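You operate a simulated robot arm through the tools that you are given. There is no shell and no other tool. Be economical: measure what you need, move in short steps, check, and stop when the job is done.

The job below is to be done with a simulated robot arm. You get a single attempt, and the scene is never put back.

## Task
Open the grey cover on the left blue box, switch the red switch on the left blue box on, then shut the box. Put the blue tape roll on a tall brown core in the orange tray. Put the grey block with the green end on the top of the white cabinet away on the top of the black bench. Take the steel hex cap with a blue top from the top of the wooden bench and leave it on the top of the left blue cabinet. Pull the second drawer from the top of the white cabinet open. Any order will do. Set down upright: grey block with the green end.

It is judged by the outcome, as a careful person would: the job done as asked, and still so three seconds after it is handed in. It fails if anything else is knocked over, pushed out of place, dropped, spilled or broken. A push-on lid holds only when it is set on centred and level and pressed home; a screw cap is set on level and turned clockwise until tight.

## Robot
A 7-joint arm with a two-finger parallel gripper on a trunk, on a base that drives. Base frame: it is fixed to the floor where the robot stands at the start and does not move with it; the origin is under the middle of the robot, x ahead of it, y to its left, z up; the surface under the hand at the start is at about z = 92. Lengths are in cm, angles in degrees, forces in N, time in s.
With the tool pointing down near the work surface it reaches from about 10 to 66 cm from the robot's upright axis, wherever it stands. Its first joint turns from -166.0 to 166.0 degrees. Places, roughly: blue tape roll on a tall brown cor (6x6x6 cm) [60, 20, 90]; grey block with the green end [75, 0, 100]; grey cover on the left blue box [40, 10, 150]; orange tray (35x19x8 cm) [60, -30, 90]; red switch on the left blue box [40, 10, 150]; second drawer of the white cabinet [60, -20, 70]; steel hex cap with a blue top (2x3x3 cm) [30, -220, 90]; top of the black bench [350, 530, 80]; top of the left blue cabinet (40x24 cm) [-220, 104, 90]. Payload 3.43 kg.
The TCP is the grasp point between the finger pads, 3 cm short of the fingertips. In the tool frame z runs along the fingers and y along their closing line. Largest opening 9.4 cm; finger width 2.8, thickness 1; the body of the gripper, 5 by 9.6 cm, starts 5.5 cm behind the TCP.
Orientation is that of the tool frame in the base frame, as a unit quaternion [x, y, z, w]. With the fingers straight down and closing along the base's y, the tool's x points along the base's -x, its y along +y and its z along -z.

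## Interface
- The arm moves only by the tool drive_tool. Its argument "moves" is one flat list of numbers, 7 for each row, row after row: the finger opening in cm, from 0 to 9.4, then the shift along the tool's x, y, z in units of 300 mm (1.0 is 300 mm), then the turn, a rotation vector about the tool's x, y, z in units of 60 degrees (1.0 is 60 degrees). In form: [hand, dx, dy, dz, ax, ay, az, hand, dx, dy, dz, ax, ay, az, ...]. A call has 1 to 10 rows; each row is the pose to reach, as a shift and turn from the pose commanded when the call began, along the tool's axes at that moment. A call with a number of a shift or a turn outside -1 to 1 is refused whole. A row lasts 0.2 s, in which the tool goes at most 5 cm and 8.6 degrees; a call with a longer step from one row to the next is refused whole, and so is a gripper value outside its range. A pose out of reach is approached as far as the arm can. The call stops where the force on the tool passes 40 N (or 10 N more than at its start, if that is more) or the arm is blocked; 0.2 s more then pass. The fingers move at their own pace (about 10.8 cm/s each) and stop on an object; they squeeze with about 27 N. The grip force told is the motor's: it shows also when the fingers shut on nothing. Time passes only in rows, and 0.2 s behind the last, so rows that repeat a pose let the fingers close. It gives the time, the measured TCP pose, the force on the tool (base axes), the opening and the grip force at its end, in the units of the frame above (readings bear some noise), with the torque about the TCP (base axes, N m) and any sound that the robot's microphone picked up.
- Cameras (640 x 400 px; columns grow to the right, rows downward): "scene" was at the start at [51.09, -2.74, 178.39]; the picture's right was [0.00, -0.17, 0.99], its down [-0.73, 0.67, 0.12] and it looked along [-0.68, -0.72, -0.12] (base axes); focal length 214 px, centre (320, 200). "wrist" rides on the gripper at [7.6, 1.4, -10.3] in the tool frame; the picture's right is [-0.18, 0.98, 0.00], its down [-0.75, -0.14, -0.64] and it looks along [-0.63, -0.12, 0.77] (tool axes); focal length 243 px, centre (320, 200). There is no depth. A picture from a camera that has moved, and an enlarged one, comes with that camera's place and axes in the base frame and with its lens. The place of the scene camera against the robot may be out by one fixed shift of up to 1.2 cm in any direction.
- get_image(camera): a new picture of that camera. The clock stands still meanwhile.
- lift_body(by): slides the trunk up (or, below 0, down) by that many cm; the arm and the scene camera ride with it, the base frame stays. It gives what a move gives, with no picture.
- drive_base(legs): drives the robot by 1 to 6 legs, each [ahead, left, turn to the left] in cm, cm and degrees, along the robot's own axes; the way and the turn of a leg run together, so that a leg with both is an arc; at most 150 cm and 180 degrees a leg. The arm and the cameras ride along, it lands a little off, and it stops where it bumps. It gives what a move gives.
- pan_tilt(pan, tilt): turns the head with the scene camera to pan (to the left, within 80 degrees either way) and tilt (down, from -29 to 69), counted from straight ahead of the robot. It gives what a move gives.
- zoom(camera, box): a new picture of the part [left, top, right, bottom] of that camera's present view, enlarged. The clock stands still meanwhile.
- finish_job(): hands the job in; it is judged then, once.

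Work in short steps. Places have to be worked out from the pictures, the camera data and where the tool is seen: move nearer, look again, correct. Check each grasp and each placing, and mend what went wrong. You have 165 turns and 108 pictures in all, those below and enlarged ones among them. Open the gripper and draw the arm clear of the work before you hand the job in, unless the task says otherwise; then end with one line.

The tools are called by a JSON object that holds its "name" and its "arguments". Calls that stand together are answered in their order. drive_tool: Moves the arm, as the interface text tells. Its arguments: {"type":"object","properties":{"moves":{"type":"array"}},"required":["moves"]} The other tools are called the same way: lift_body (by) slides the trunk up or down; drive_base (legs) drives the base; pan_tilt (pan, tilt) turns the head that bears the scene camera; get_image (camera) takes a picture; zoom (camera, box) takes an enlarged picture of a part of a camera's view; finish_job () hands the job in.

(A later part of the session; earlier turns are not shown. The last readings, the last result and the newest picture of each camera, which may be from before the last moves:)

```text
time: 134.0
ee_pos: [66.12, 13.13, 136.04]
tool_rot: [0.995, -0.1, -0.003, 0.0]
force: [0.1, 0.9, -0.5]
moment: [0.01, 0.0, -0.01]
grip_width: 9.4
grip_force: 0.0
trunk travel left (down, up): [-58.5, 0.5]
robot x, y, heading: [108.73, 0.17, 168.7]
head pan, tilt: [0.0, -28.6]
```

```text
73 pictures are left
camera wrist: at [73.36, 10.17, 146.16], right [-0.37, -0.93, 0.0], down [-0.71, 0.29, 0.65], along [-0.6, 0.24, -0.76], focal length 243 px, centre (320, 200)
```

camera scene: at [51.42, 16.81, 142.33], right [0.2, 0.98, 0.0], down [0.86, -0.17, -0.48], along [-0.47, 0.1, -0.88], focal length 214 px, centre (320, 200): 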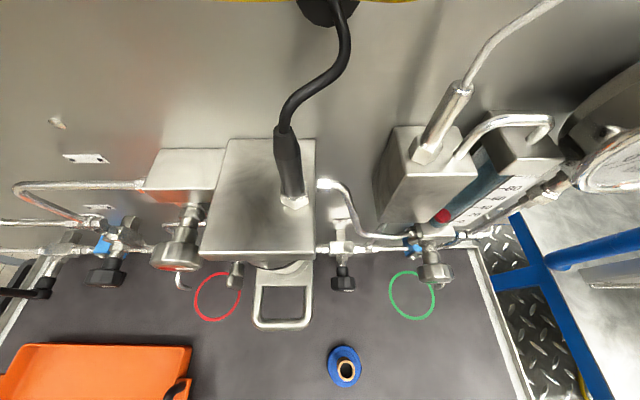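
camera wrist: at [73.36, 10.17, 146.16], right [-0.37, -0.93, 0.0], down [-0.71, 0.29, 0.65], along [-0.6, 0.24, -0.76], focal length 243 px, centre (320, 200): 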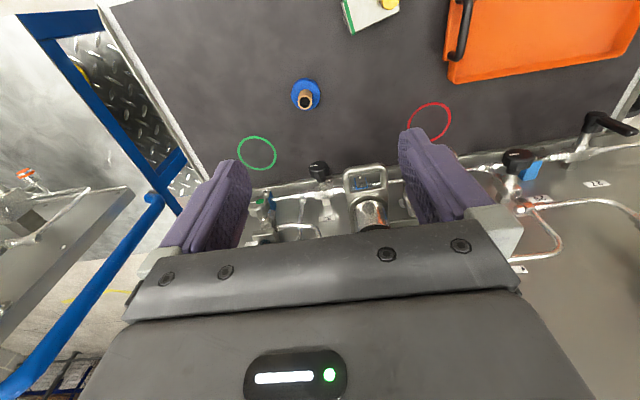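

Core ≈[59.9,19.1]. I move over it, then lower.

{"name": "drive_tool", "arguments": {"moves": [9.4, -0.12, -0.08, 0, 0, 0, 0, 9.4, -0.243, -0.155, 0, 0, 0, 0]}}

{"name": "lift_body", "arguments": {"by": -25}}

{"name": "get_image", "arguments": {"camera": "wrist"}}

```text
time: 134.6
ee_pos: [61.26, 18.36, 135.84]
tool_rot: [0.995, -0.099, 0.005, 0.001]
force: [0.0, -0.7, -0.2]
moment: [0.03, 0.02, -0.01]
grip_width: 9.41
grip_force: 0.1
trunk travel left (down, up): [-58.5, 0.5]
robot x, y, heading: [108.97, 0.25, 168.7]
head pan, tilt: [0.0, -28.6]
stopped in row 2: the force on the tool passed its limit at 50 N (the readings are from after the stop); the commanded pose is now the measured one
```

```text
time: 137.2
ee_pos: [61.1, 18.31, 110.82]
tool_rot: [0.995, -0.098, 0.004, 0.002]
force: [0.7, -0.1, -0.9]
moment: [0.01, -0.02, 0.0]
grip_width: 9.42
grip_force: 0.1
trunk travel left (down, up): [-33.5, 25.5]
robot x, y, heading: [108.76, 0.04, 168.6]
head pan, tilt: [0.0, -28.6]
```

```text
72 pictures are left
camera wrist: at [68.26, 15.52, 121.08], right [-0.37, -0.93, 0.0], down [-0.72, 0.29, 0.64], along [-0.59, 0.24, -0.77], focal length 243 px, centre (320, 200)
```

wrist: 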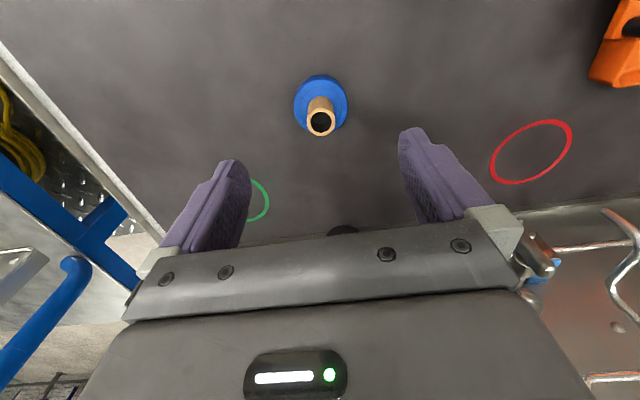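

The tool touched something at that height (likely the upper hand against the box); force is back to zero. I now go on lower, with small lateral motion, to the core.

{"name": "drive_tool", "arguments": {"moves": [9.4, 0, 0, 0.12, 0, 0, 0, 9.4, -0.01, 0, 0.24, 0, 0, 0, 9.4, -0.03, -0.01, 0.32, 0, 0, 0, 9.4, -0.047, -0.014, 0.36, 0, 0, 0]}}

{"name": "get_image", "arguments": {"camera": "wrist"}}

```text
time: 138.2
ee_pos: [59.84, 19.11, 99.98]
tool_rot: [0.995, -0.098, 0.003, 0.001]
force: [-0.4, 0.0, -0.1]
moment: [0.01, -0.02, -0.03]
grip_width: 9.39
grip_force: 0.0
trunk travel left (down, up): [-33.5, 25.5]
robot x, y, heading: [108.51, 0.17, 168.6]
head pan, tilt: [0.0, -28.6]
```

```text
71 pictures are left
camera wrist: at [66.95, 16.2, 110.13], right [-0.37, -0.93, 0.0], down [-0.72, 0.29, 0.64], along [-0.59, 0.24, -0.77], focal length 243 px, centre (320, 200)
```

wrist: 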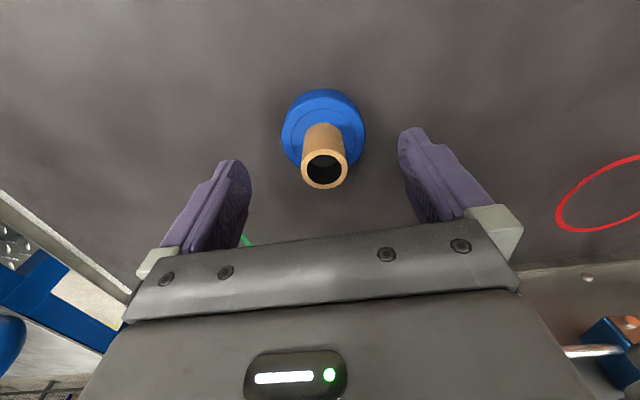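

Core top z≈98, well centred. Down 1.7 cm and close on the core.

{"name": "drive_tool", "arguments": {"moves": [9.4, 0, 0.005, 0.057, 0, 0, 0, 9.4, 0, 0.005, 0.057, 0, 0, 0, 0, 0, 0.005, 0.057, 0, 0, 0, 0, 0, 0.005, 0.057, 0, 0, 0, 0, 0, 0.005, 0.057, 0, 0, 0, 0, 0, 0.005, 0.057, 0, 0, 0]}}

{"name": "drive_tool", "arguments": {"moves": [0, 0, 0, -0.05, 0, 0, 0, 0, 0, 0, -0.1, 0, 0, 0]}}

{"name": "get_image", "arguments": {"camera": "wrist"}}

```text
time: 138.7
ee_pos: [59.64, 19.1, 98.87]
tool_rot: [0.995, -0.098, -0.005, -0.001]
force: [10.4, -3.3, 23.8]
moment: [0.63, 3.55, 0.17]
grip_width: 9.41
grip_force: 0.0
trunk travel left (down, up): [-33.5, 25.5]
robot x, y, heading: [108.78, -0.09, 168.5]
head pan, tilt: [0.0, -28.6]
stopped in row 2: the force on the tool passed its limit at 44 N (the readings are from after the stop); the commanded pose is now the measured one
```

```text
time: 139.3
ee_pos: [59.51, 19.07, 101.32]
tool_rot: [0.995, -0.098, -0.001, 0.0]
force: [-0.2, 0.4, -0.5]
moment: [0.04, -0.04, 0.01]
grip_width: 2.66
grip_force: 27.0
trunk travel left (down, up): [-33.5, 25.5]
robot x, y, heading: [108.85, -0.16, 168.4]
head pan, tilt: [0.0, -28.6]
```

```text
70 pictures are left
camera wrist: at [66.77, 16.16, 111.49], right [-0.37, -0.93, 0.0], down [-0.71, 0.29, 0.64], along [-0.6, 0.24, -0.77], focal length 243 px, centre (320, 200)
```

wrist: 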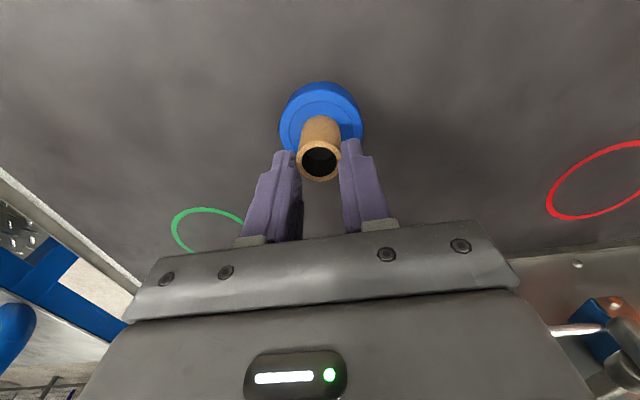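

The moment reading shows the contact is ~15 cm ahead of the tool: the head camera itself (tilted -29) touched pipework. The core is gripped (2.66 cm). I lift and draw back, then tuck the head in by tilting it to 40.

{"name": "drive_tool", "arguments": {"moves": [0, 0.05, 0, -0.1, 0, 0, 0, 0, 0.15, 0, -0.2, 0, 0, 0, 0, 0.25, 0, -0.3, 0, 0, 0]}}

{"name": "pan_tilt", "arguments": {"pan": 0, "tilt": 25}}

{"name": "get_image", "arguments": {"camera": "scene"}}

{"name": "get_image", "arguments": {"camera": "wrist"}}

```text
time: 140.1
ee_pos: [67.0, 17.53, 110.64]
tool_rot: [0.995, -0.098, 0.0, -0.001]
force: [0.0, 0.4, -0.4]
moment: [0.03, -0.01, -0.01]
grip_width: 2.66
grip_force: 26.8
trunk travel left (down, up): [-33.5, 25.5]
robot x, y, heading: [109.54, 0.24, 168.5]
head pan, tilt: [0.0, -28.6]
```

```text
time: 141.3
ee_pos: [66.79, 17.61, 110.5]
tool_rot: [0.995, -0.098, -0.001, 0.0]
force: [-0.9, 0.2, -2.0]
moment: [0.0, 0.02, -0.02]
grip_width: 2.65
grip_force: 27.0
trunk travel left (down, up): [-33.5, 25.5]
robot x, y, heading: [108.9, 0.08, 168.8]
head pan, tilt: [0.0, 25.0]
```

```text
69 pictures are left
camera scene: at [60.03, 19.69, 114.28], right [0.2, 0.98, 0.0], down [0.89, -0.18, 0.42], along [0.41, -0.08, -0.91], focal length 214 px, centre (320, 200)
```

scene: 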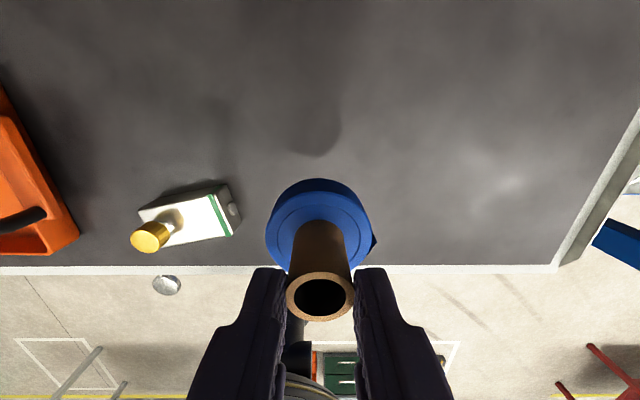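

```text
68 pictures are left
camera wrist: at [74.09, 14.66, 120.71], right [-0.37, -0.93, 0.0], down [-0.71, 0.29, 0.64], along [-0.6, 0.24, -0.77], focal length 243 px, centre (320, 200)
```

wrist: 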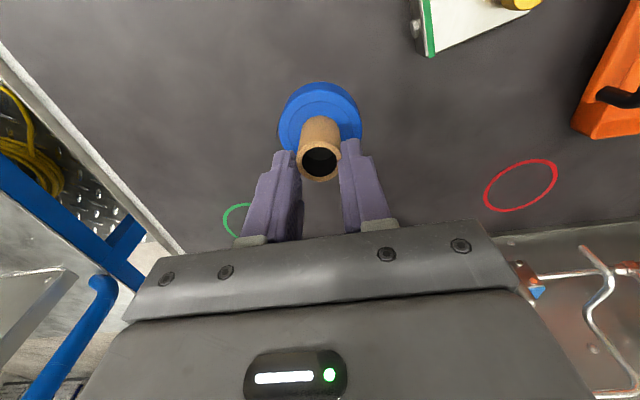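

Tape is held with its roll. I raise and carry it toward the tray (first 27 cm sideways).

{"name": "drive_tool", "arguments": {"moves": [0, 0, 0, -0.15, 0, 0, 0, 0, 0, 0, -0.3, 0, 0, 0, 0, 0, 0.15, -0.35, 0, 0, 0, 0, 0, 0.3, -0.35, 0, 0, 0, 0, 0, 0.45, -0.35, 0, 0, 0, 0, 0, 0.6, -0.35, 0, 0, 0, 0, 0, 0.75, -0.35, 0, 0, 0, 0, 0, 0.9, -0.35, 0, 0, 0]}}

{"name": "get_image", "arguments": {"camera": "wrist"}}

```text
time: 143.1
ee_pos: [61.79, -8.79, 120.77]
tool_rot: [0.995, -0.099, -0.001, -0.001]
force: [0.4, 0.3, -1.2]
moment: [0.04, -0.02, -0.01]
grip_width: 2.62
grip_force: 26.7
trunk travel left (down, up): [-33.5, 25.5]
robot x, y, heading: [108.63, 0.17, 168.5]
head pan, tilt: [0.0, 25.0]
```

```text
67 pictures are left
camera wrist: at [69.12, -11.76, 131.06], right [-0.37, -0.93, 0.0], down [-0.71, 0.29, 0.64], along [-0.6, 0.24, -0.77], focal length 243 px, centre (320, 200)
```

wrist: 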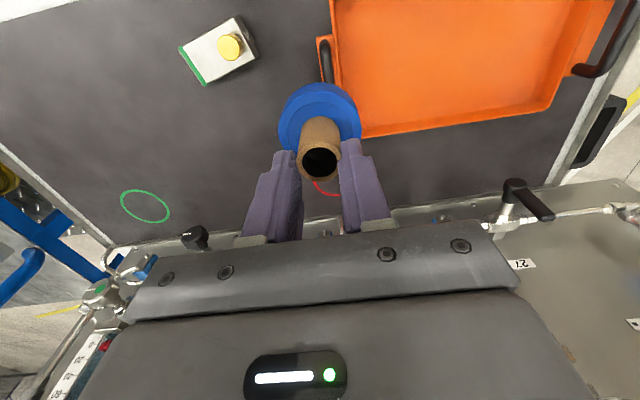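

I continue 17 cm toward the tray's centre at about [58.5,-26].

{"name": "drive_tool", "arguments": {"moves": [0, 0.01, 0.15, 0, 0, 0, 0, 0, 0.01, 0.3, 0, 0, 0, 0, 0, 0.01, 0.45, 0, 0, 0, 0, 0, 0.01, 0.57, 0, 0, 0, 0]}}

{"name": "get_image", "arguments": {"camera": "wrist"}}

{"name": "get_image", "arguments": {"camera": "scene"}}

```text
time: 144.1
ee_pos: [58.72, -25.83, 120.91]
tool_rot: [0.995, -0.098, -0.001, 0.0]
force: [-0.8, -0.4, -0.3]
moment: [0.02, -0.04, 0.0]
grip_width: 2.61
grip_force: 27.3
trunk travel left (down, up): [-33.5, 25.5]
robot x, y, heading: [109.12, 0.33, 168.6]
head pan, tilt: [0.0, 25.0]
```

```text
66 pictures are left
camera wrist: at [65.94, -28.69, 131.12], right [-0.37, -0.93, 0.0], down [-0.71, 0.29, 0.64], along [-0.6, 0.24, -0.77], focal length 243 px, centre (320, 200)
```

wrist: 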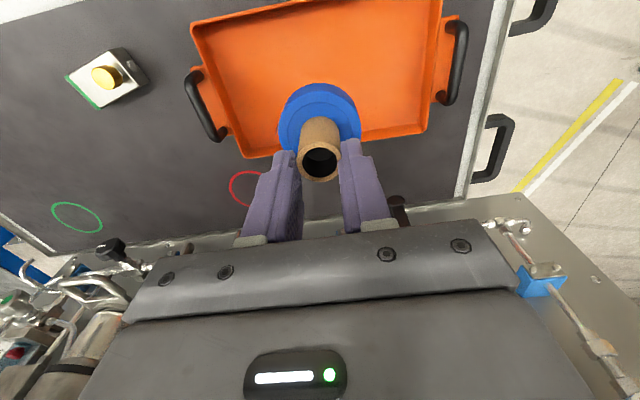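

```text
65 pictures are left
camera scene: at [51.89, -23.64, 124.69], right [0.2, 0.98, 0.0], down [0.89, -0.18, 0.42], along [0.41, -0.08, -0.91], focal length 214 px, centre (320, 200)
```

scene: 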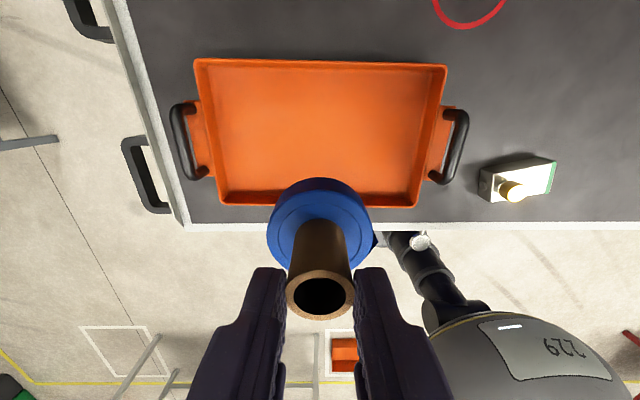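

Tray centre ≈[56,-24.5]. I tuck the head (tilt 45) and lower the roll into the tray.

{"name": "pan_tilt", "arguments": {"pan": 0, "tilt": 40}}

{"name": "drive_tool", "arguments": {"moves": [0, -0.03, -0.02, 0.15, 0, 0, 0, 0, -0.05, -0.025, 0.3, 0, 0, 0, 0, -0.05, -0.025, 0.45, 0, 0, 0, 0, -0.05, -0.025, 0.58, 0, 0, 0, 0, -0.05, -0.025, 0.67, 0, 0, 0]}}

{"name": "get_image", "arguments": {"camera": "wrist"}}

```text
time: 144.9
ee_pos: [58.67, -25.65, 121.05]
tool_rot: [0.995, -0.099, 0.0, 0.0]
force: [0.5, 0.6, -0.7]
moment: [-0.01, -0.02, -0.02]
grip_width: 2.66
grip_force: 27.1
trunk travel left (down, up): [-33.5, 25.5]
robot x, y, heading: [109.15, -0.04, 168.8]
head pan, tilt: [0.0, 40.0]
```

```text
time: 146.1
ee_pos: [57.1, -24.8, 100.85]
tool_rot: [0.995, -0.099, -0.001, 0.0]
force: [-0.1, 0.2, -0.6]
moment: [0.0, -0.01, -0.02]
grip_width: 2.63
grip_force: 26.7
trunk travel left (down, up): [-33.5, 25.5]
robot x, y, heading: [109.12, 0.35, 168.8]
head pan, tilt: [0.0, 40.0]
```

```text
64 pictures are left
camera wrist: at [64.34, -27.68, 111.02], right [-0.37, -0.93, 0.0], down [-0.71, 0.29, 0.64], along [-0.6, 0.24, -0.77], focal length 243 px, centre (320, 200)
```

wrist: 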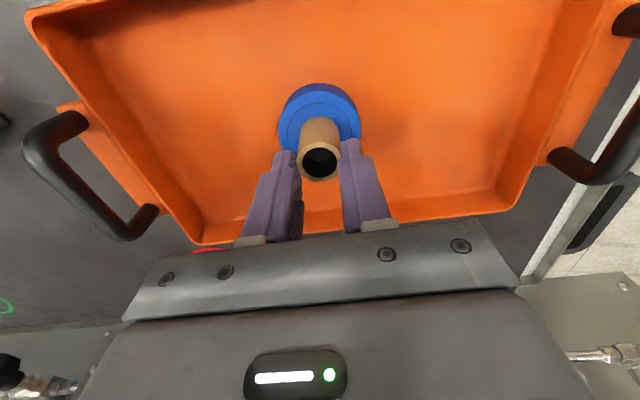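

Well inside the tray. I step down until it touches.

{"name": "drive_tool", "arguments": {"moves": [0, 0, 0, 0.015, 0, 0, 0, 0, 0, 0, 0.03, 0, 0, 0]}}

{"name": "drive_tool", "arguments": {"moves": [0, 0, 0, 0.01, 0, 0, 0]}}

{"name": "drive_tool", "arguments": {"moves": [0, 0, 0, 0.01, 0, 0, 0]}}

{"name": "drive_tool", "arguments": {"moves": [0, 0, 0, 0.01, 0, 0, 0]}}

```text
time: 146.7
ee_pos: [57.19, -24.78, 100.05]
tool_rot: [0.995, -0.099, -0.004, 0.001]
force: [-4.2, -2.0, 24.8]
moment: [0.12, 0.18, 0.07]
grip_width: 2.65
grip_force: 27.2
trunk travel left (down, up): [-33.5, 25.5]
robot x, y, heading: [108.94, 0.2, 168.5]
head pan, tilt: [0.0, 40.0]
```

```text
time: 147.1
ee_pos: [57.24, -24.68, 99.88]
tool_rot: [0.995, -0.099, -0.003, 0.001]
force: [-5.3, -2.9, 25.6]
moment: [0.14, 0.18, 0.09]
grip_width: 2.66
grip_force: 27.3
trunk travel left (down, up): [-33.5, 25.5]
robot x, y, heading: [109.29, -0.07, 168.7]
head pan, tilt: [0.0, 40.0]
```

```text
time: 147.5
ee_pos: [57.32, -24.8, 99.64]
tool_rot: [0.995, -0.099, -0.002, 0.001]
force: [-5.1, -1.5, 26.3]
moment: [0.17, 0.17, 0.12]
grip_width: 2.66
grip_force: 27.1
trunk travel left (down, up): [-33.5, 25.5]
robot x, y, heading: [109.08, 0.36, 168.8]
head pan, tilt: [0.0, 40.0]
```

```text
time: 147.9
ee_pos: [57.34, -24.64, 99.19]
tool_rot: [0.995, -0.099, -0.002, 0.0]
force: [-3.9, -2.2, 25.3]
moment: [0.15, 0.11, 0.11]
grip_width: 2.65
grip_force: 27.7
trunk travel left (down, up): [-33.5, 25.5]
robot x, y, heading: [109.05, 0.26, 168.5]
head pan, tilt: [0.0, 40.0]
```

It touched and slid in the grip; it rests on the tray. I open and rise.

{"name": "drive_tool", "arguments": {"moves": [2.6, 0, 0, -0.02, 0, 0, 0, 4, 0, 0, -0.02, 0, 0, 0, 6, 0, 0, -0.02, 0, 0, 0, 8, 0, 0, -0.05, 0, 0, 0, 9.4, 0, 0, -0.2, 0, 0, 0, 9.4, 0, 0, -0.35, 0, 0, 0, 9.4, 0, 0, -0.5, 0, 0, 0, 9.4, 0, 0, -0.65, 0, 0, 0]}}

{"name": "get_image", "arguments": {"camera": "wrist"}}

```text
time: 149.7
ee_pos: [57.34, -24.68, 118.95]
tool_rot: [0.995, -0.099, -0.001, 0.0]
force: [0.1, -0.5, 0.0]
moment: [-0.01, -0.01, 0.02]
grip_width: 9.4
grip_force: 0.0
trunk travel left (down, up): [-33.5, 25.5]
robot x, y, heading: [109.4, 0.41, 168.2]
head pan, tilt: [0.0, 40.0]
```

```text
63 pictures are left
camera wrist: at [64.64, -27.59, 129.13], right [-0.37, -0.93, 0.0], down [-0.71, 0.29, 0.64], along [-0.6, 0.24, -0.77], focal length 243 px, centre (320, 200)
```

wrist: 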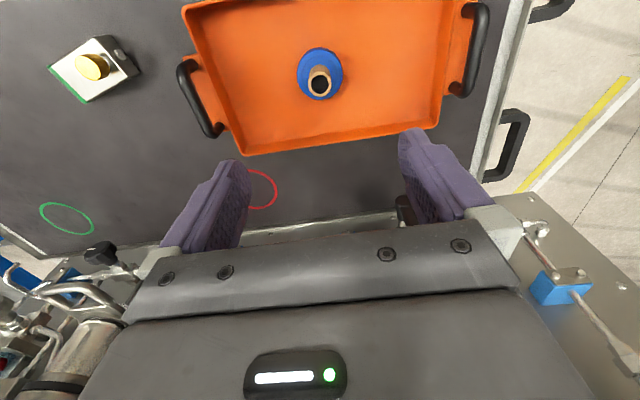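

Tape is in the tray. Next the box: I draw the tool back and to the middle, then raise the trunk.

{"name": "drive_tool", "arguments": {"moves": [9.4, 0.1, 0, -0.05, 0, 0, 0, 9.4, 0.2, -0.1, -0.05, 0, 0, 0, 9.4, 0.3, -0.2, -0.05, 0, 0, 0, 9.4, 0.3, -0.35, -0.05, 0, 0, 0, 9.4, 0.3, -0.5, -0.05, 0, 0, 0, 9.4, 0.3, -0.65, -0.05, 0, 0, 0, 9.4, 0.3, -0.8, -0.05, 0, 0, 0, 9.4, 0.3, -0.9, -0.05, 0, 0, 0]}}

{"name": "lift_body", "arguments": {"by": 25}}

{"name": "pan_tilt", "arguments": {"pan": 0, "tilt": 0}}

{"name": "drive_tool", "arguments": {"moves": [9.4, 0, 0, 0, 0, -0.14, 0, 9.4, 0, 0, 0, 0, -0.28, 0, 9.4, 0, 0, 0, 0, -0.42, 0, 9.4, 0, 0, 0, 0, -0.56, 0, 9.4, 0, 0, 0, 0, -0.7, 0, 9.4, 0, 0, 0, 0, -0.84, 0, 9.4, 0, 0, 0, 0, -0.98, 0]}}

{"name": "get_image", "arguments": {"camera": "scene"}}

```text
time: 151.5
ee_pos: [71.24, 0.02, 120.14]
tool_rot: [0.995, -0.098, -0.001, 0.001]
force: [0.3, -0.4, 0.0]
moment: [0.0, -0.01, 0.02]
grip_width: 9.44
grip_force: 0.1
trunk travel left (down, up): [-33.5, 25.5]
robot x, y, heading: [109.0, -0.1, 168.6]
head pan, tilt: [0.0, 40.0]
```

```text
time: 154.1
ee_pos: [71.24, 0.02, 144.98]
tool_rot: [0.995, -0.099, -0.002, 0.0]
force: [0.3, -0.1, 0.4]
moment: [-0.02, 0.0, 0.0]
grip_width: 9.41
grip_force: 0.0
trunk travel left (down, up): [-58.5, 0.5]
robot x, y, heading: [108.8, 0.11, 168.3]
head pan, tilt: [0.0, 40.0]
```

```text
time: 155.2
ee_pos: [71.2, -0.1, 144.97]
tool_rot: [0.995, -0.099, -0.001, 0.0]
force: [0.1, 0.1, -0.2]
moment: [0.02, -0.03, -0.01]
grip_width: 9.39
grip_force: 0.1
trunk travel left (down, up): [-58.5, 0.5]
robot x, y, heading: [109.26, -0.13, 168.7]
head pan, tilt: [0.0, 0.0]
```

```text
time: 156.8
ee_pos: [62.32, -3.09, 145.06]
tool_rot: [0.866, -0.085, -0.49, -0.049]
force: [0.2, -0.5, -0.2]
moment: [0.01, 0.0, -0.02]
grip_width: 9.38
grip_force: 0.1
out of reach, approached as far as the arm can: row 3, 4, 5, 6, 7
trunk travel left (down, up): [-58.5, 0.5]
robot x, y, heading: [108.99, -0.03, 168.7]
head pan, tilt: [0.0, 0.0]
```

```text
62 pictures are left
camera scene: at [60.18, -1.88, 156.48], right [0.2, 0.98, 0.0], down [0.5, -0.1, -0.86], along [-0.84, 0.17, -0.51], focal length 214 px, centre (320, 200)
```

scene: 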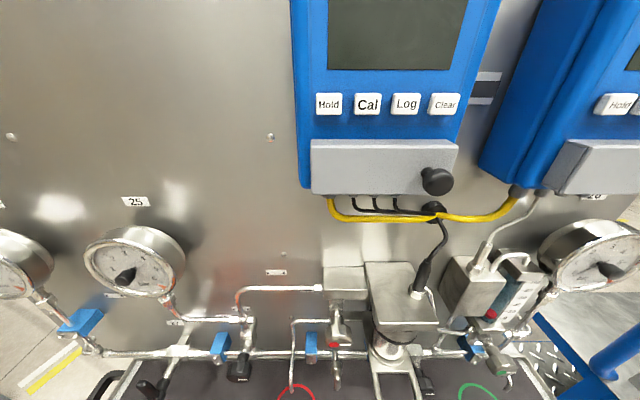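

Now a good front view: grey cover under the buttons with a black knob at its right. I zoom for the hinge.

{"name": "zoom", "arguments": {"camera": "scene", "box": [290, 90, 482, 210]}}

```text
3.33 times, centred on (386, 150) of scene
camera zoom: at [60.18, -1.88, 156.48], right [0.2, 0.98, 0.0], down [0.5, -0.1, -0.86], along [-0.84, 0.17, -0.51], focal length 715 px, centre (100, 367)
```

zoom: 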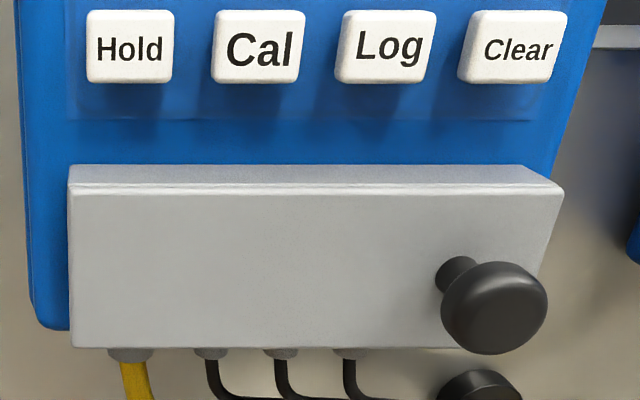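

Triangulated knob: ≈[47.2,10.4,149]. I level the tool toward the panel and bring it in front of the knob, ~14 cm off.

{"name": "drive_tool", "arguments": {"moves": [9.4, -0.03, -0.08, 0, 0, -0.13, 0, 9.4, -0.07, -0.17, 0, 0, -0.26, 0, 9.4, -0.11, -0.26, 0, 0, -0.39, 0, 9.4, -0.152, -0.344, 0, 0, -0.517, 0]}}

{"name": "get_image", "arguments": {"camera": "scene"}}

{"name": "get_image", "arguments": {"camera": "wrist"}}

```text
time: 157.8
ee_pos: [60.24, 8.09, 148.16]
tool_rot: [-0.703, 0.069, 0.704, 0.069]
force: [-0.5, -0.5, -0.3]
moment: [0.01, 0.02, 0.02]
grip_width: 9.4
grip_force: 0.0
out of reach, approached as far as the arm can: row 1, 2, 3, 4
trunk travel left (down, up): [-58.5, 0.5]
robot x, y, heading: [109.4, -0.13, 168.8]
head pan, tilt: [0.0, 0.0]
```

```text
60 pictures are left
camera scene: at [64.27, 8.1, 159.06], right [0.2, 0.98, 0.0], down [0.0, 0.0, -1.0], along [-0.98, 0.2, 0.0], focal length 214 px, centre (320, 200)
```

scene: 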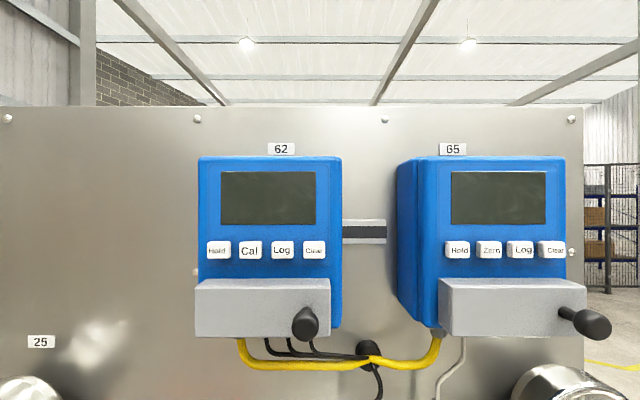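

```text
59 pictures are left
camera wrist: at [70.11, 4.69, 140.43], right [-0.19, -0.96, 0.18], down [0.66, 0.01, 0.75], along [-0.73, 0.27, 0.63], focal length 243 px, centre (320, 200)
```

wrist: 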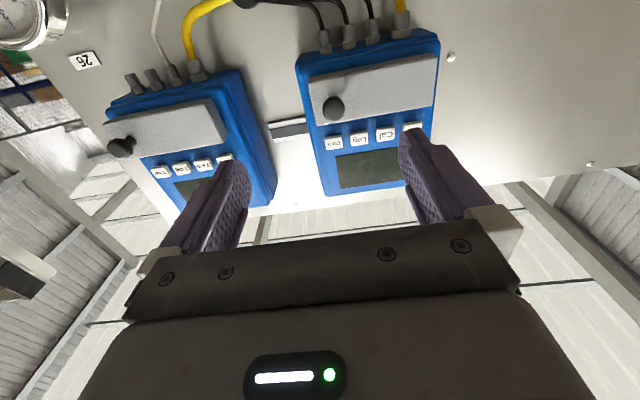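

The tool is level before the panel; knob ≈[47.0,10.1,148.8]. I approach to 4 cm short and check.

{"name": "drive_tool", "arguments": {"moves": [9.4, -0.01, 0.01, 0.1, 0, 0, 0, 9.4, -0.021, 0.023, 0.2, 0, 0, 0, 9.4, -0.021, 0.023, 0.3, 0, 0, 0]}}

{"name": "get_image", "arguments": {"camera": "wrist"}}

{"name": "pan_tilt", "arguments": {"pan": 0, "tilt": 40}}

{"name": "get_image", "arguments": {"camera": "scene"}}

```text
time: 158.6
ee_pos: [51.11, 9.28, 148.79]
tool_rot: [0.704, -0.07, -0.703, -0.07]
force: [-0.7, -0.3, -0.8]
moment: [0.0, 0.01, -0.01]
grip_width: 9.42
grip_force: 0.0
trunk travel left (down, up): [-58.5, 0.5]
robot x, y, heading: [109.06, -0.05, 168.5]
head pan, tilt: [0.0, 0.0]
```

```text
58 pictures are left
camera wrist: at [60.99, 5.88, 141.02], right [-0.19, -0.96, 0.18], down [0.66, 0.01, 0.75], along [-0.73, 0.27, 0.63], focal length 243 px, centre (320, 200)
```

wrist: 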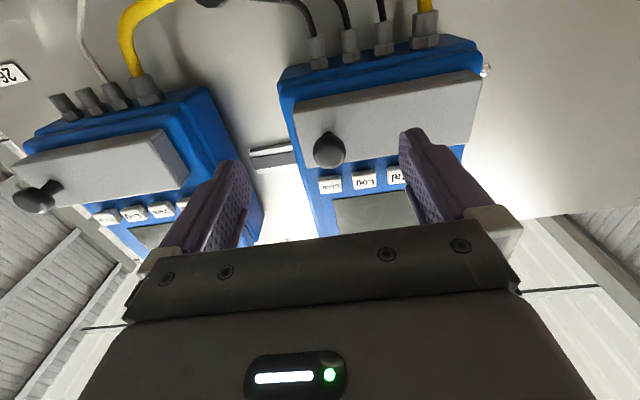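

```text
time: 159.6
ee_pos: [51.31, 9.06, 148.83]
tool_rot: [0.704, -0.07, -0.704, -0.07]
force: [-0.4, 0.9, -0.3]
moment: [0.02, 0.02, 0.01]
grip_width: 9.38
grip_force: 0.0
trunk travel left (down, up): [-58.5, 0.5]
robot x, y, heading: [108.77, 0.24, 168.7]
head pan, tilt: [0.0, 40.0]
```

```text
57 pictures are left
camera scene: at [55.77, 9.03, 153.34], right [0.2, 0.98, 0.0], down [0.63, -0.13, -0.77], along [-0.75, 0.15, -0.64], focal length 214 px, centre (320, 200)
```

scene: 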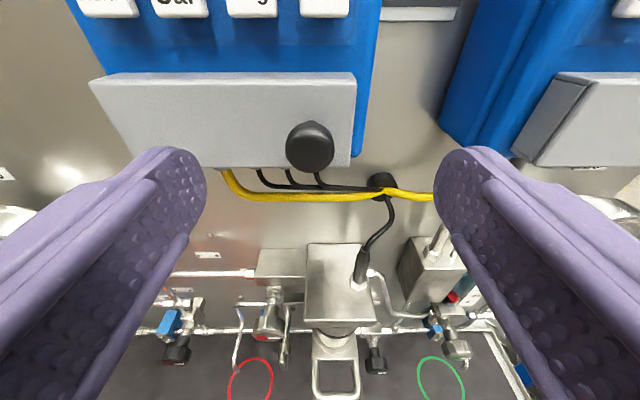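

Aligned with the knob. I advance 3.6 cm and close.

{"name": "drive_tool", "arguments": {"moves": [9.4, 0, 0, 0.06, 0, 0, 0, 9.4, 0, 0, 0.12, 0, 0, 0, 9.4, 0, 0, 0.12, 0, 0, 0, 0, 0, 0, 0.12, 0, 0, 0, 0, 0, 0, 0.12, 0, 0, 0, 0, 0, 0, 0.12, 0, 0, 0]}}

{"name": "get_image", "arguments": {"camera": "wrist"}}

```text
time: 161.0
ee_pos: [47.99, 9.45, 148.88]
tool_rot: [-0.704, 0.069, 0.704, 0.07]
force: [13.8, -16.2, -2.9]
moment: [-0.01, -0.01, 0.32]
grip_width: 2.11
grip_force: 45.3
trunk travel left (down, up): [-58.5, 0.5]
robot x, y, heading: [108.99, -0.11, 168.7]
head pan, tilt: [0.0, 40.0]
```

```text
56 pictures are left
camera wrist: at [57.74, 6.01, 141.07], right [-0.19, -0.96, 0.18], down [0.66, 0.01, 0.75], along [-0.73, 0.26, 0.63], focal length 243 px, centre (320, 200)
```

wrist: 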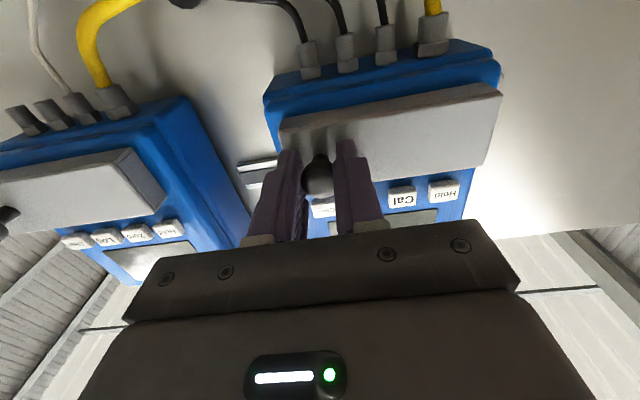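

Knob gripped. I pull back 1.5 cm and read the forces to find how it swings.

{"name": "drive_tool", "arguments": {"moves": [0, 0, -0.01, -0.02, 0, 0, 0, 0, 0, -0.01, -0.04, 0, 0, 0, 0, 0, -0.01, -0.06, 0, 0, 0]}}

{"name": "get_image", "arguments": {"camera": "scene"}}

```text
time: 162.0
ee_pos: [48.9, 8.84, 148.8]
tool_rot: [-0.703, 0.064, 0.706, 0.062]
force: [-12.1, -15.6, -1.4]
moment: [-0.07, 0.15, 0.39]
grip_width: 2.08
grip_force: 44.7
trunk travel left (down, up): [-58.5, 0.5]
robot x, y, heading: [108.6, 0.16, 168.8]
head pan, tilt: [0.0, 40.0]
stopped in row 3: the force on the tool passed its limit at 41 N (the readings are from after the stop); the commanded pose is now the measured one
```

```text
55 pictures are left
camera scene: at [53.4, 8.79, 153.3], right [0.18, 0.98, 0.0], down [0.63, -0.12, -0.77], along [-0.76, 0.14, -0.64], focal length 214 px, centre (320, 200)
```

scene: 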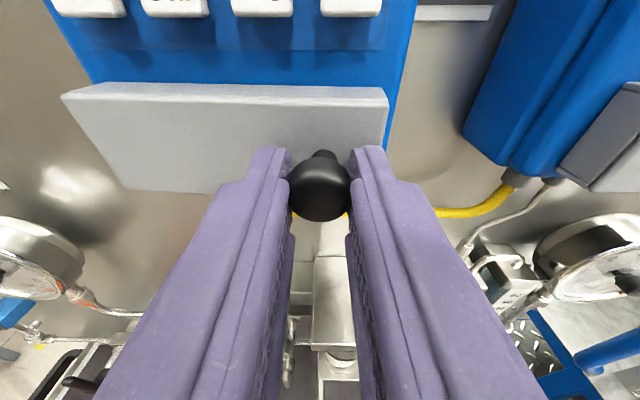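

The pull and the −y drift show the cover is hinged at its left edge. I continue along that arc, turning the tool with it.

{"name": "drive_tool", "arguments": {"moves": [0, 0, 0.012, -0.016, 0.05, 0, 0, 0, 0, 0.0235, -0.0327, 0.103, 0, 0, 0, 0, 0.036, -0.047, 0.153, 0, 0, 0, 0, 0.049, -0.061, 0.203, 0, 0]}}

{"name": "get_image", "arguments": {"camera": "scene"}}

```text
time: 163.0
ee_pos: [50.6, 7.11, 148.72]
tool_rot: [-0.692, 0.139, 0.695, 0.141]
force: [-19.2, -19.2, 4.2]
moment: [0.02, -0.37, 0.58]
grip_width: 2.1
grip_force: 45.0
trunk travel left (down, up): [-58.5, 0.5]
robot x, y, heading: [108.67, -0.11, 168.7]
head pan, tilt: [0.0, 40.0]
```

```text
54 pictures are left
camera scene: at [54.62, 6.1, 153.3], right [0.39, 0.92, 0.0], down [0.59, -0.25, -0.77], along [-0.71, 0.3, -0.64], focal length 214 px, centre (320, 200)
```

scene: 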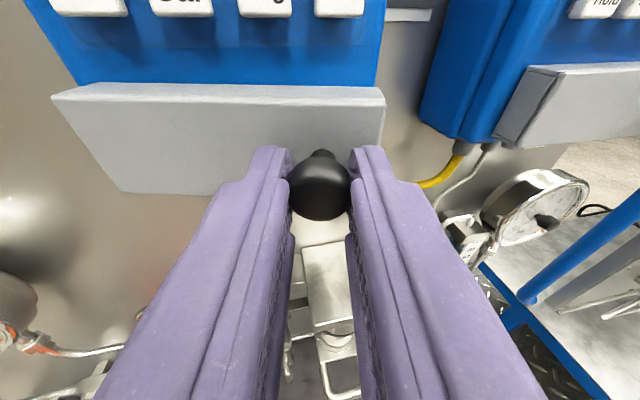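

The cover follows. I continue the arc by another ~30°.

{"name": "drive_tool", "arguments": {"moves": [0, 0, 0.0197, -0.034, 0.11, 0, 0, 0, 0, 0.0425, -0.0654, 0.22, 0, 0, 0, 0, 0.0687, -0.0944, 0.33, 0, 0, 0, 0, 0.0978, -0.1204, 0.43, 0, 0, 0, 0, 0.1295, -0.1431, 0.53, 0, 0]}}

{"name": "get_image", "arguments": {"camera": "scene"}}

```text
time: 164.2
ee_pos: [52.42, 2.16, 148.64]
tool_rot: [-0.63, 0.32, 0.631, 0.319]
force: [-19.3, -7.8, -3.6]
moment: [-0.57, -0.5, 0.58]
grip_width: 2.11
grip_force: 45.3
trunk travel left (down, up): [-58.5, 0.5]
robot x, y, heading: [108.73, 0.21, 168.8]
head pan, tilt: [0.0, 40.0]
stopped in row 5: the force on the tool passed its limit at 42 N (the readings are from after the stop); the commanded pose is now the measured one
```

```text
53 pictures are left
camera scene: at [55.13, -0.71, 153.28], right [0.81, 0.59, 0.0], down [0.38, -0.52, -0.77], along [-0.45, 0.62, -0.64], focal length 214 px, centre (320, 200)
```

scene: 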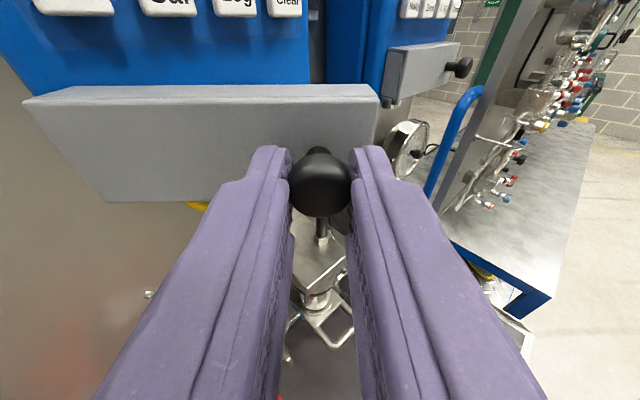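

The fit is good (hinge 10.4 cm left, 5 cm behind the grip). I swing another 36°.

{"name": "drive_tool", "arguments": {"moves": [0, 0, 0.0193, -0.0355, 0.1, 0, 0, 0, 0, 0.0423, -0.0688, 0.2, 0, 0, 0, 0, 0.0686, -0.0995, 0.3, 0, 0, 0, 0, 0.0979, -0.1273, 0.4, 0, 0, 0, 0, 0.13, -0.1518, 0.5, 0, 0, 0, 0, 0.1645, -0.1729, 0.6, 0, 0]}}

{"name": "get_image", "arguments": {"camera": "scene"}}

```text
time: 165.7
ee_pos: [51.44, -4.32, 148.72]
tool_rot: [-0.499, 0.501, 0.499, 0.501]
force: [-24.7, 5.4, -8.1]
moment: [0.2, -0.01, 0.54]
grip_width: 2.09
grip_force: 45.1
trunk travel left (down, up): [-58.5, 0.5]
robot x, y, heading: [108.24, 0.32, 168.6]
head pan, tilt: [0.0, 40.0]
```

```text
52 pictures are left
camera scene: at [51.55, -8.15, 153.28], right [1.0, -0.01, 0.0], down [0.0, -0.64, -0.77], along [0.0, 0.77, -0.64], focal length 214 px, centre (320, 200)
```

scene: 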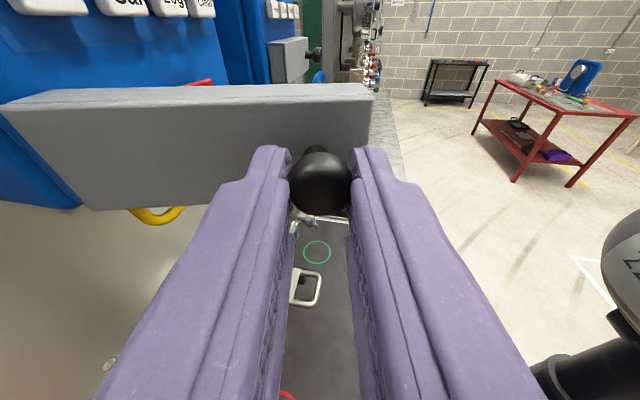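

Open to ~79°, the red switch peeks out behind. I swing 14° more, then release and back off.

{"name": "drive_tool", "arguments": {"moves": [0, 0, 0.0225, -0.041, 0.117, 0, 0, 0, 0, 0.05, -0.079, 0.233, 0, 0, 0, 0, 0.05, -0.079, 0.233, 0, 0]}}

{"name": "drive_tool", "arguments": {"moves": [4, 0, 0, 0, 0, 0, 0, 7, 0, 0, 0, 0, 0, 0, 7, 0, 0, -0.08, 0, 0, 0, 7, 0, 0, -0.2, 0, 0, 0]}}

{"name": "get_image", "arguments": {"camera": "scene"}}

```text
time: 166.4
ee_pos: [50.12, -6.54, 148.73]
tool_rot: [-0.433, 0.559, 0.434, 0.558]
force: [-13.7, 11.4, -7.0]
moment: [0.7, -0.26, -0.04]
grip_width: 2.08
grip_force: 45.3
trunk travel left (down, up): [-58.5, 0.5]
robot x, y, heading: [108.83, 0.23, 168.7]
head pan, tilt: [0.0, 40.0]
```

```text
time: 167.4
ee_pos: [49.72, -10.37, 148.98]
tool_rot: [-0.434, 0.559, 0.435, 0.557]
force: [-0.3, -0.2, 0.3]
moment: [-0.01, 0.02, 0.0]
grip_width: 7.0
grip_force: 0.0
out of reach, approached as far as the arm can: row 4
trunk travel left (down, up): [-58.5, 0.5]
robot x, y, heading: [109.17, 0.22, 168.6]
head pan, tilt: [0.0, 40.0]
```

```text
51 pictures are left
camera scene: at [48.7, -13.96, 153.49], right [0.97, -0.24, 0.0], down [-0.16, -0.62, -0.77], along [0.18, 0.74, -0.64], focal length 214 px, centre (320, 200)
```

scene: 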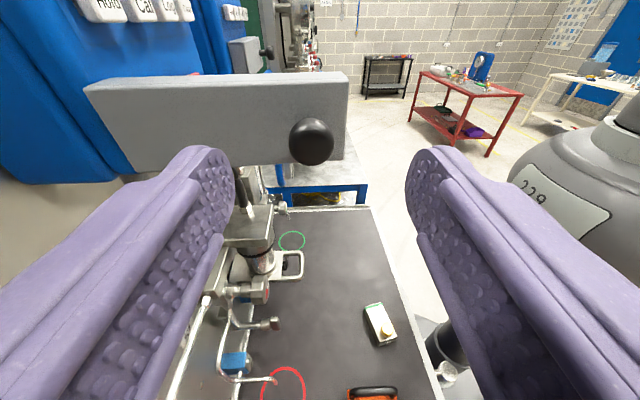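

The cover stays open at ~93°. I dip 5 cm to clear the knob, draw out toward the robot, then turn back to face the panel.

{"name": "drive_tool", "arguments": {"moves": [7, 0.09, 0, 0, 0, 0, 0, 6, 0.17, 0, 0, 0, 0, 0, 6, 0.17, -0.14, 0.02, 0, 0, 0, 6, 0.17, -0.29, 0.04, 0, 0, 0, 6, 0.17, -0.44, 0.05, 0, 0, 0]}}

{"name": "drive_tool", "arguments": {"moves": [6, 0, 0, 0, -0.14, 0, 0, 6, 0, 0, 0, -0.28, 0, 0, 6, 0, 0, 0, -0.42, 0, 0, 6, 0, 0, 0, -0.56, 0, 0, 6, 0, 0, 0, -0.7, 0, 0, 6, 0, 0, 0, -0.84, 0, 0, 6, 0, 0, 0, -0.98, 0, 0]}}

{"name": "get_image", "arguments": {"camera": "scene"}}

```text
time: 168.7
ee_pos: [62.89, -12.27, 143.69]
tool_rot: [-0.433, 0.559, 0.437, 0.556]
force: [0.8, -0.1, -0.4]
moment: [-0.04, 0.0, 0.04]
grip_width: 6.01
grip_force: 0.0
out of reach, approached as far as the arm can: row 2
trunk travel left (down, up): [-58.5, 0.5]
robot x, y, heading: [108.9, -0.26, 168.8]
head pan, tilt: [0.0, 40.0]
```

```text
time: 170.2
ee_pos: [62.95, -12.18, 143.81]
tool_rot: [-0.65, 0.274, 0.654, 0.273]
force: [-0.3, 0.2, 0.3]
moment: [0.02, 0.0, 0.0]
grip_width: 6.03
grip_force: 0.2
trunk travel left (down, up): [-58.5, 0.5]
robot x, y, heading: [108.61, -0.11, 168.4]
head pan, tilt: [0.0, 40.0]
```

```text
50 pictures are left
camera scene: at [66.16, -14.59, 148.34], right [0.71, 0.7, 0.0], down [0.45, -0.46, -0.77], along [-0.54, 0.55, -0.64], focal length 214 px, centre (320, 200)
```

scene: 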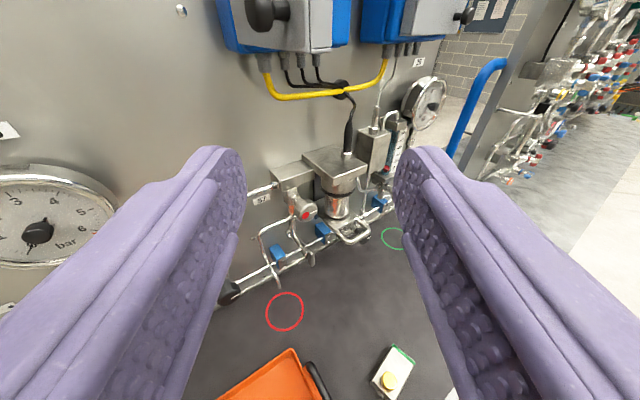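

I turn the remaining 34° and slide to y≈4 in front of the opened compartment, then look level.

{"name": "drive_tool", "arguments": {"moves": [6, -0.03, -0.1, 0, -0.14, 0, 0, 6, -0.06, -0.2, 0.06, -0.28, 0, 0, 6, -0.1, -0.3, 0.13, -0.42, 0, 0, 6, -0.133, -0.4, 0.22, -0.54, 0, 0, 6, -0.133, -0.444, 0.31, -0.57, 0, 0]}}

{"name": "pan_tilt", "arguments": {"pan": 0, "tilt": 20}}

{"name": "get_image", "arguments": {"camera": "scene"}}

```text
time: 171.4
ee_pos: [61.55, 3.49, 145.13]
tool_rot: [-0.702, 0.069, 0.706, 0.069]
force: [0.5, 0.4, 1.0]
moment: [0.02, -0.02, 0.01]
grip_width: 5.99
grip_force: 0.0
out of reach, approached as far as the arm can: row 3, 4, 5
trunk travel left (down, up): [-58.5, 0.5]
robot x, y, heading: [108.93, 0.11, 168.8]
head pan, tilt: [0.0, 40.0]
```

```text
time: 172.3
ee_pos: [61.47, 3.42, 145.03]
tool_rot: [-0.702, 0.07, 0.706, 0.07]
force: [0.2, 0.7, 0.3]
moment: [0.0, -0.01, 0.02]
grip_width: 5.98
grip_force: 0.1
trunk travel left (down, up): [-58.5, 0.5]
robot x, y, heading: [108.91, -0.16, 168.6]
head pan, tilt: [0.0, 20.0]
```

```text
49 pictures are left
camera scene: at [65.16, 3.41, 152.84], right [0.2, 0.98, 0.0], down [0.33, -0.07, -0.94], along [-0.92, 0.18, -0.34], focal length 214 px, centre (320, 200)
```

scene: 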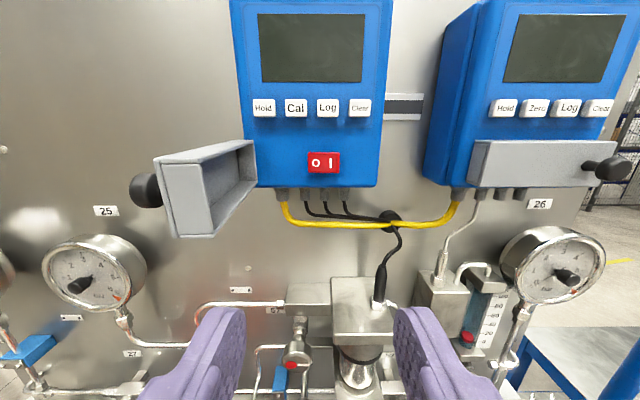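

A red rocker "O I": "on" means pressing the "I" (right) side. I zoom in.

{"name": "zoom", "arguments": {"camera": "scene", "box": [284, 137, 364, 187]}}

```text
8.00 times, centred on (324, 162) of scene
camera zoom: at [65.16, 3.41, 152.84], right [0.2, 0.98, 0.0], down [0.33, -0.07, -0.94], along [-0.92, 0.18, -0.34], focal length 1716 px, centre (288, 504)
```

zoom: 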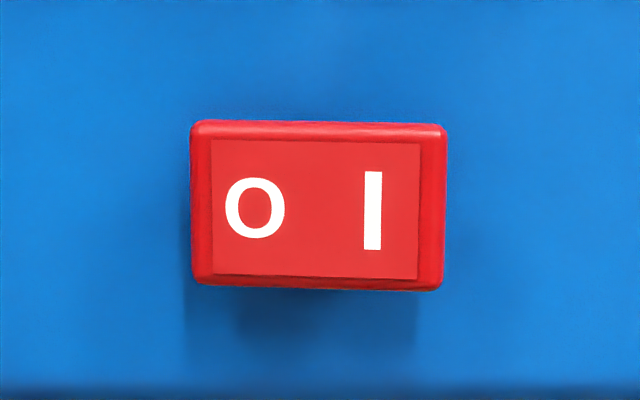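

Closing the fingers and approaching the "I" side; I check with the wrist camera since the scene camera seems ~0.8 cm off sideways.

{"name": "drive_tool", "arguments": {"moves": [0, -0.06, -0.03, 0.05, 0, 0, 0, 0, -0.127, -0.051, 0.1, 0, 0, 0, 0, -0.127, -0.051, 0.22, 0, 0, 0, 0, -0.127, -0.051, 0.35, 0, 0, 0]}}

{"name": "get_image", "arguments": {"camera": "wrist"}}

{"name": "get_image", "arguments": {"camera": "scene"}}

```text
time: 173.3
ee_pos: [51.53, 7.06, 149.2]
tool_rot: [-0.702, 0.069, 0.705, 0.07]
force: [0.9, -0.1, 0.5]
moment: [0.02, -0.02, -0.01]
grip_width: 0.0
grip_force: 27.2
trunk travel left (down, up): [-58.5, 0.5]
robot x, y, heading: [108.56, 0.05, 168.8]
head pan, tilt: [0.0, 20.0]
```

```text
47 pictures are left
camera wrist: at [61.24, 3.64, 141.47], right [-0.19, -0.96, 0.18], down [0.66, 0.01, 0.75], along [-0.73, 0.26, 0.64], focal length 243 px, centre (320, 200)
```

wrist: 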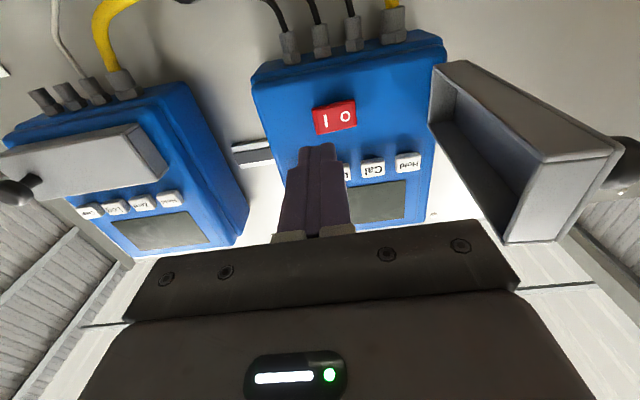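

```text
46 pictures are left
camera scene: at [55.14, 7.06, 156.91], right [0.2, 0.98, 0.0], down [0.33, -0.06, -0.94], along [-0.92, 0.18, -0.34], focal length 214 px, centre (320, 200)
```

scene: 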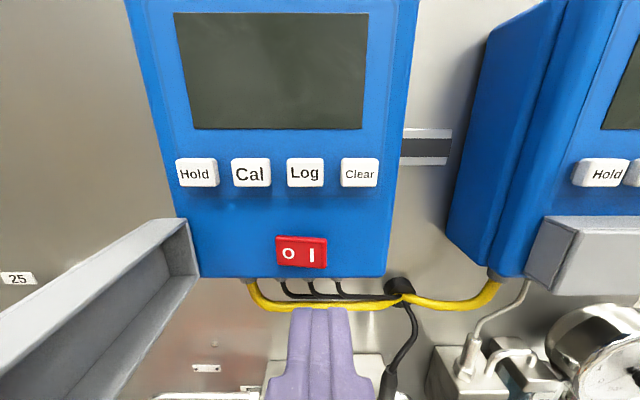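

The tool line passes just right of the "I" mark, good. I advance 4 cm, then press slowly.

{"name": "drive_tool", "arguments": {"moves": [0, 0.01, 0, 0.07, 0, 0, 0, 0, 0.01, 0, 0.13, 0, 0, 0, 0, 0.01, 0, 0.15, 0, 0, 0, 0, 0.01, 0, 0.165, 0, 0, 0, 0, 0.01, 0, 0.18, 0, 0, 0]}}

{"name": "get_image", "arguments": {"camera": "wrist"}}

```text
time: 174.5
ee_pos: [46.26, 8.1, 148.94]
tool_rot: [-0.701, 0.068, 0.706, 0.07]
force: [9.0, -0.1, -1.2]
moment: [0.03, -0.12, 0.03]
grip_width: 0.01
grip_force: 26.8
trunk travel left (down, up): [-58.5, 0.5]
robot x, y, heading: [108.79, -0.16, 168.6]
head pan, tilt: [0.0, 20.0]
```

```text
45 pictures are left
camera wrist: at [56.11, 4.7, 141.24], right [-0.19, -0.96, 0.18], down [0.66, 0.01, 0.75], along [-0.73, 0.26, 0.64], focal length 243 px, centre (320, 200)
```

wrist: 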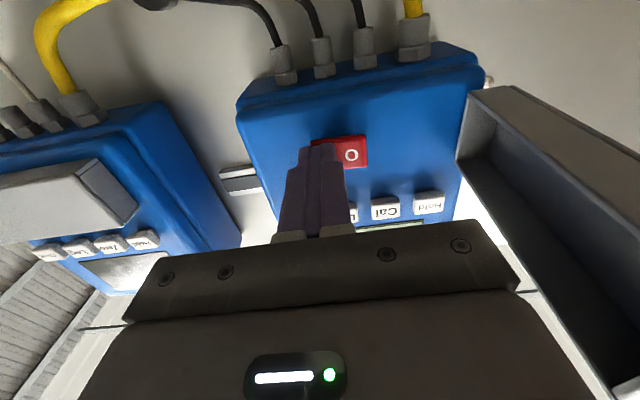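

Contact with 9 N on the I side. I press further in small steps.

{"name": "drive_tool", "arguments": {"moves": [0, 0, 0, 0.01, 0, 0, 0, 0, 0, 0, 0.02, 0, 0, 0, 0, 0, 0, 0.03, 0, 0, 0, 0, 0, 0, 0.04, 0, 0, 0]}}

{"name": "drive_tool", "arguments": {"moves": [0, 0, 0, -0.1, 0, 0, 0, 0, 0, 0, -0.2, 0, 0, 0]}}

{"name": "zoom", "arguments": {"camera": "scene", "box": [260, 190, 420, 290]}}

```text
time: 175.2
ee_pos: [46.34, 8.13, 148.99]
tool_rot: [-0.702, 0.069, 0.706, 0.071]
force: [26.5, -2.9, 8.1]
moment: [-0.02, 0.15, 0.2]
grip_width: 0.01
grip_force: 26.8
trunk travel left (down, up): [-58.5, 0.5]
robot x, y, heading: [109.2, 0.4, 168.5]
head pan, tilt: [0.0, 20.0]
stopped in row 3: the force on the tool passed its limit at 42 N (the readings are from after the stop); the commanded pose is now the measured one
```

```text
time: 175.8
ee_pos: [51.41, 6.98, 148.79]
tool_rot: [-0.703, 0.069, 0.704, 0.071]
force: [0.3, 0.4, 0.7]
moment: [0.0, -0.03, -0.02]
grip_width: 0.01
grip_force: 26.9
trunk travel left (down, up): [-58.5, 0.5]
robot x, y, heading: [109.02, 0.13, 168.9]
head pan, tilt: [0.0, 20.0]
```

```text
4.00 times, centred on (340, 240) of scene
camera zoom: at [55.14, 6.98, 156.49], right [0.19, 0.98, 0.0], down [0.33, -0.06, -0.94], along [-0.92, 0.18, -0.34], focal length 858 px, centre (240, 40)
```

zoom: 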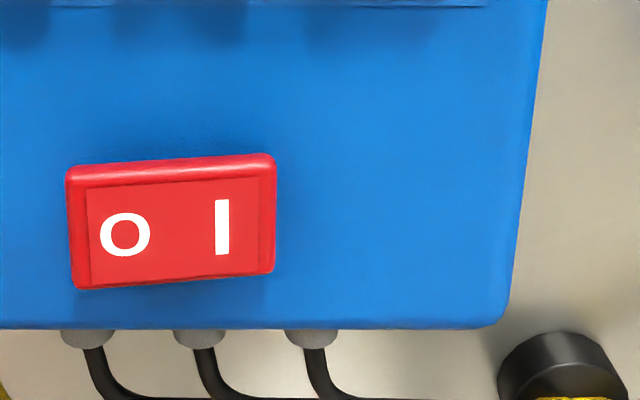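

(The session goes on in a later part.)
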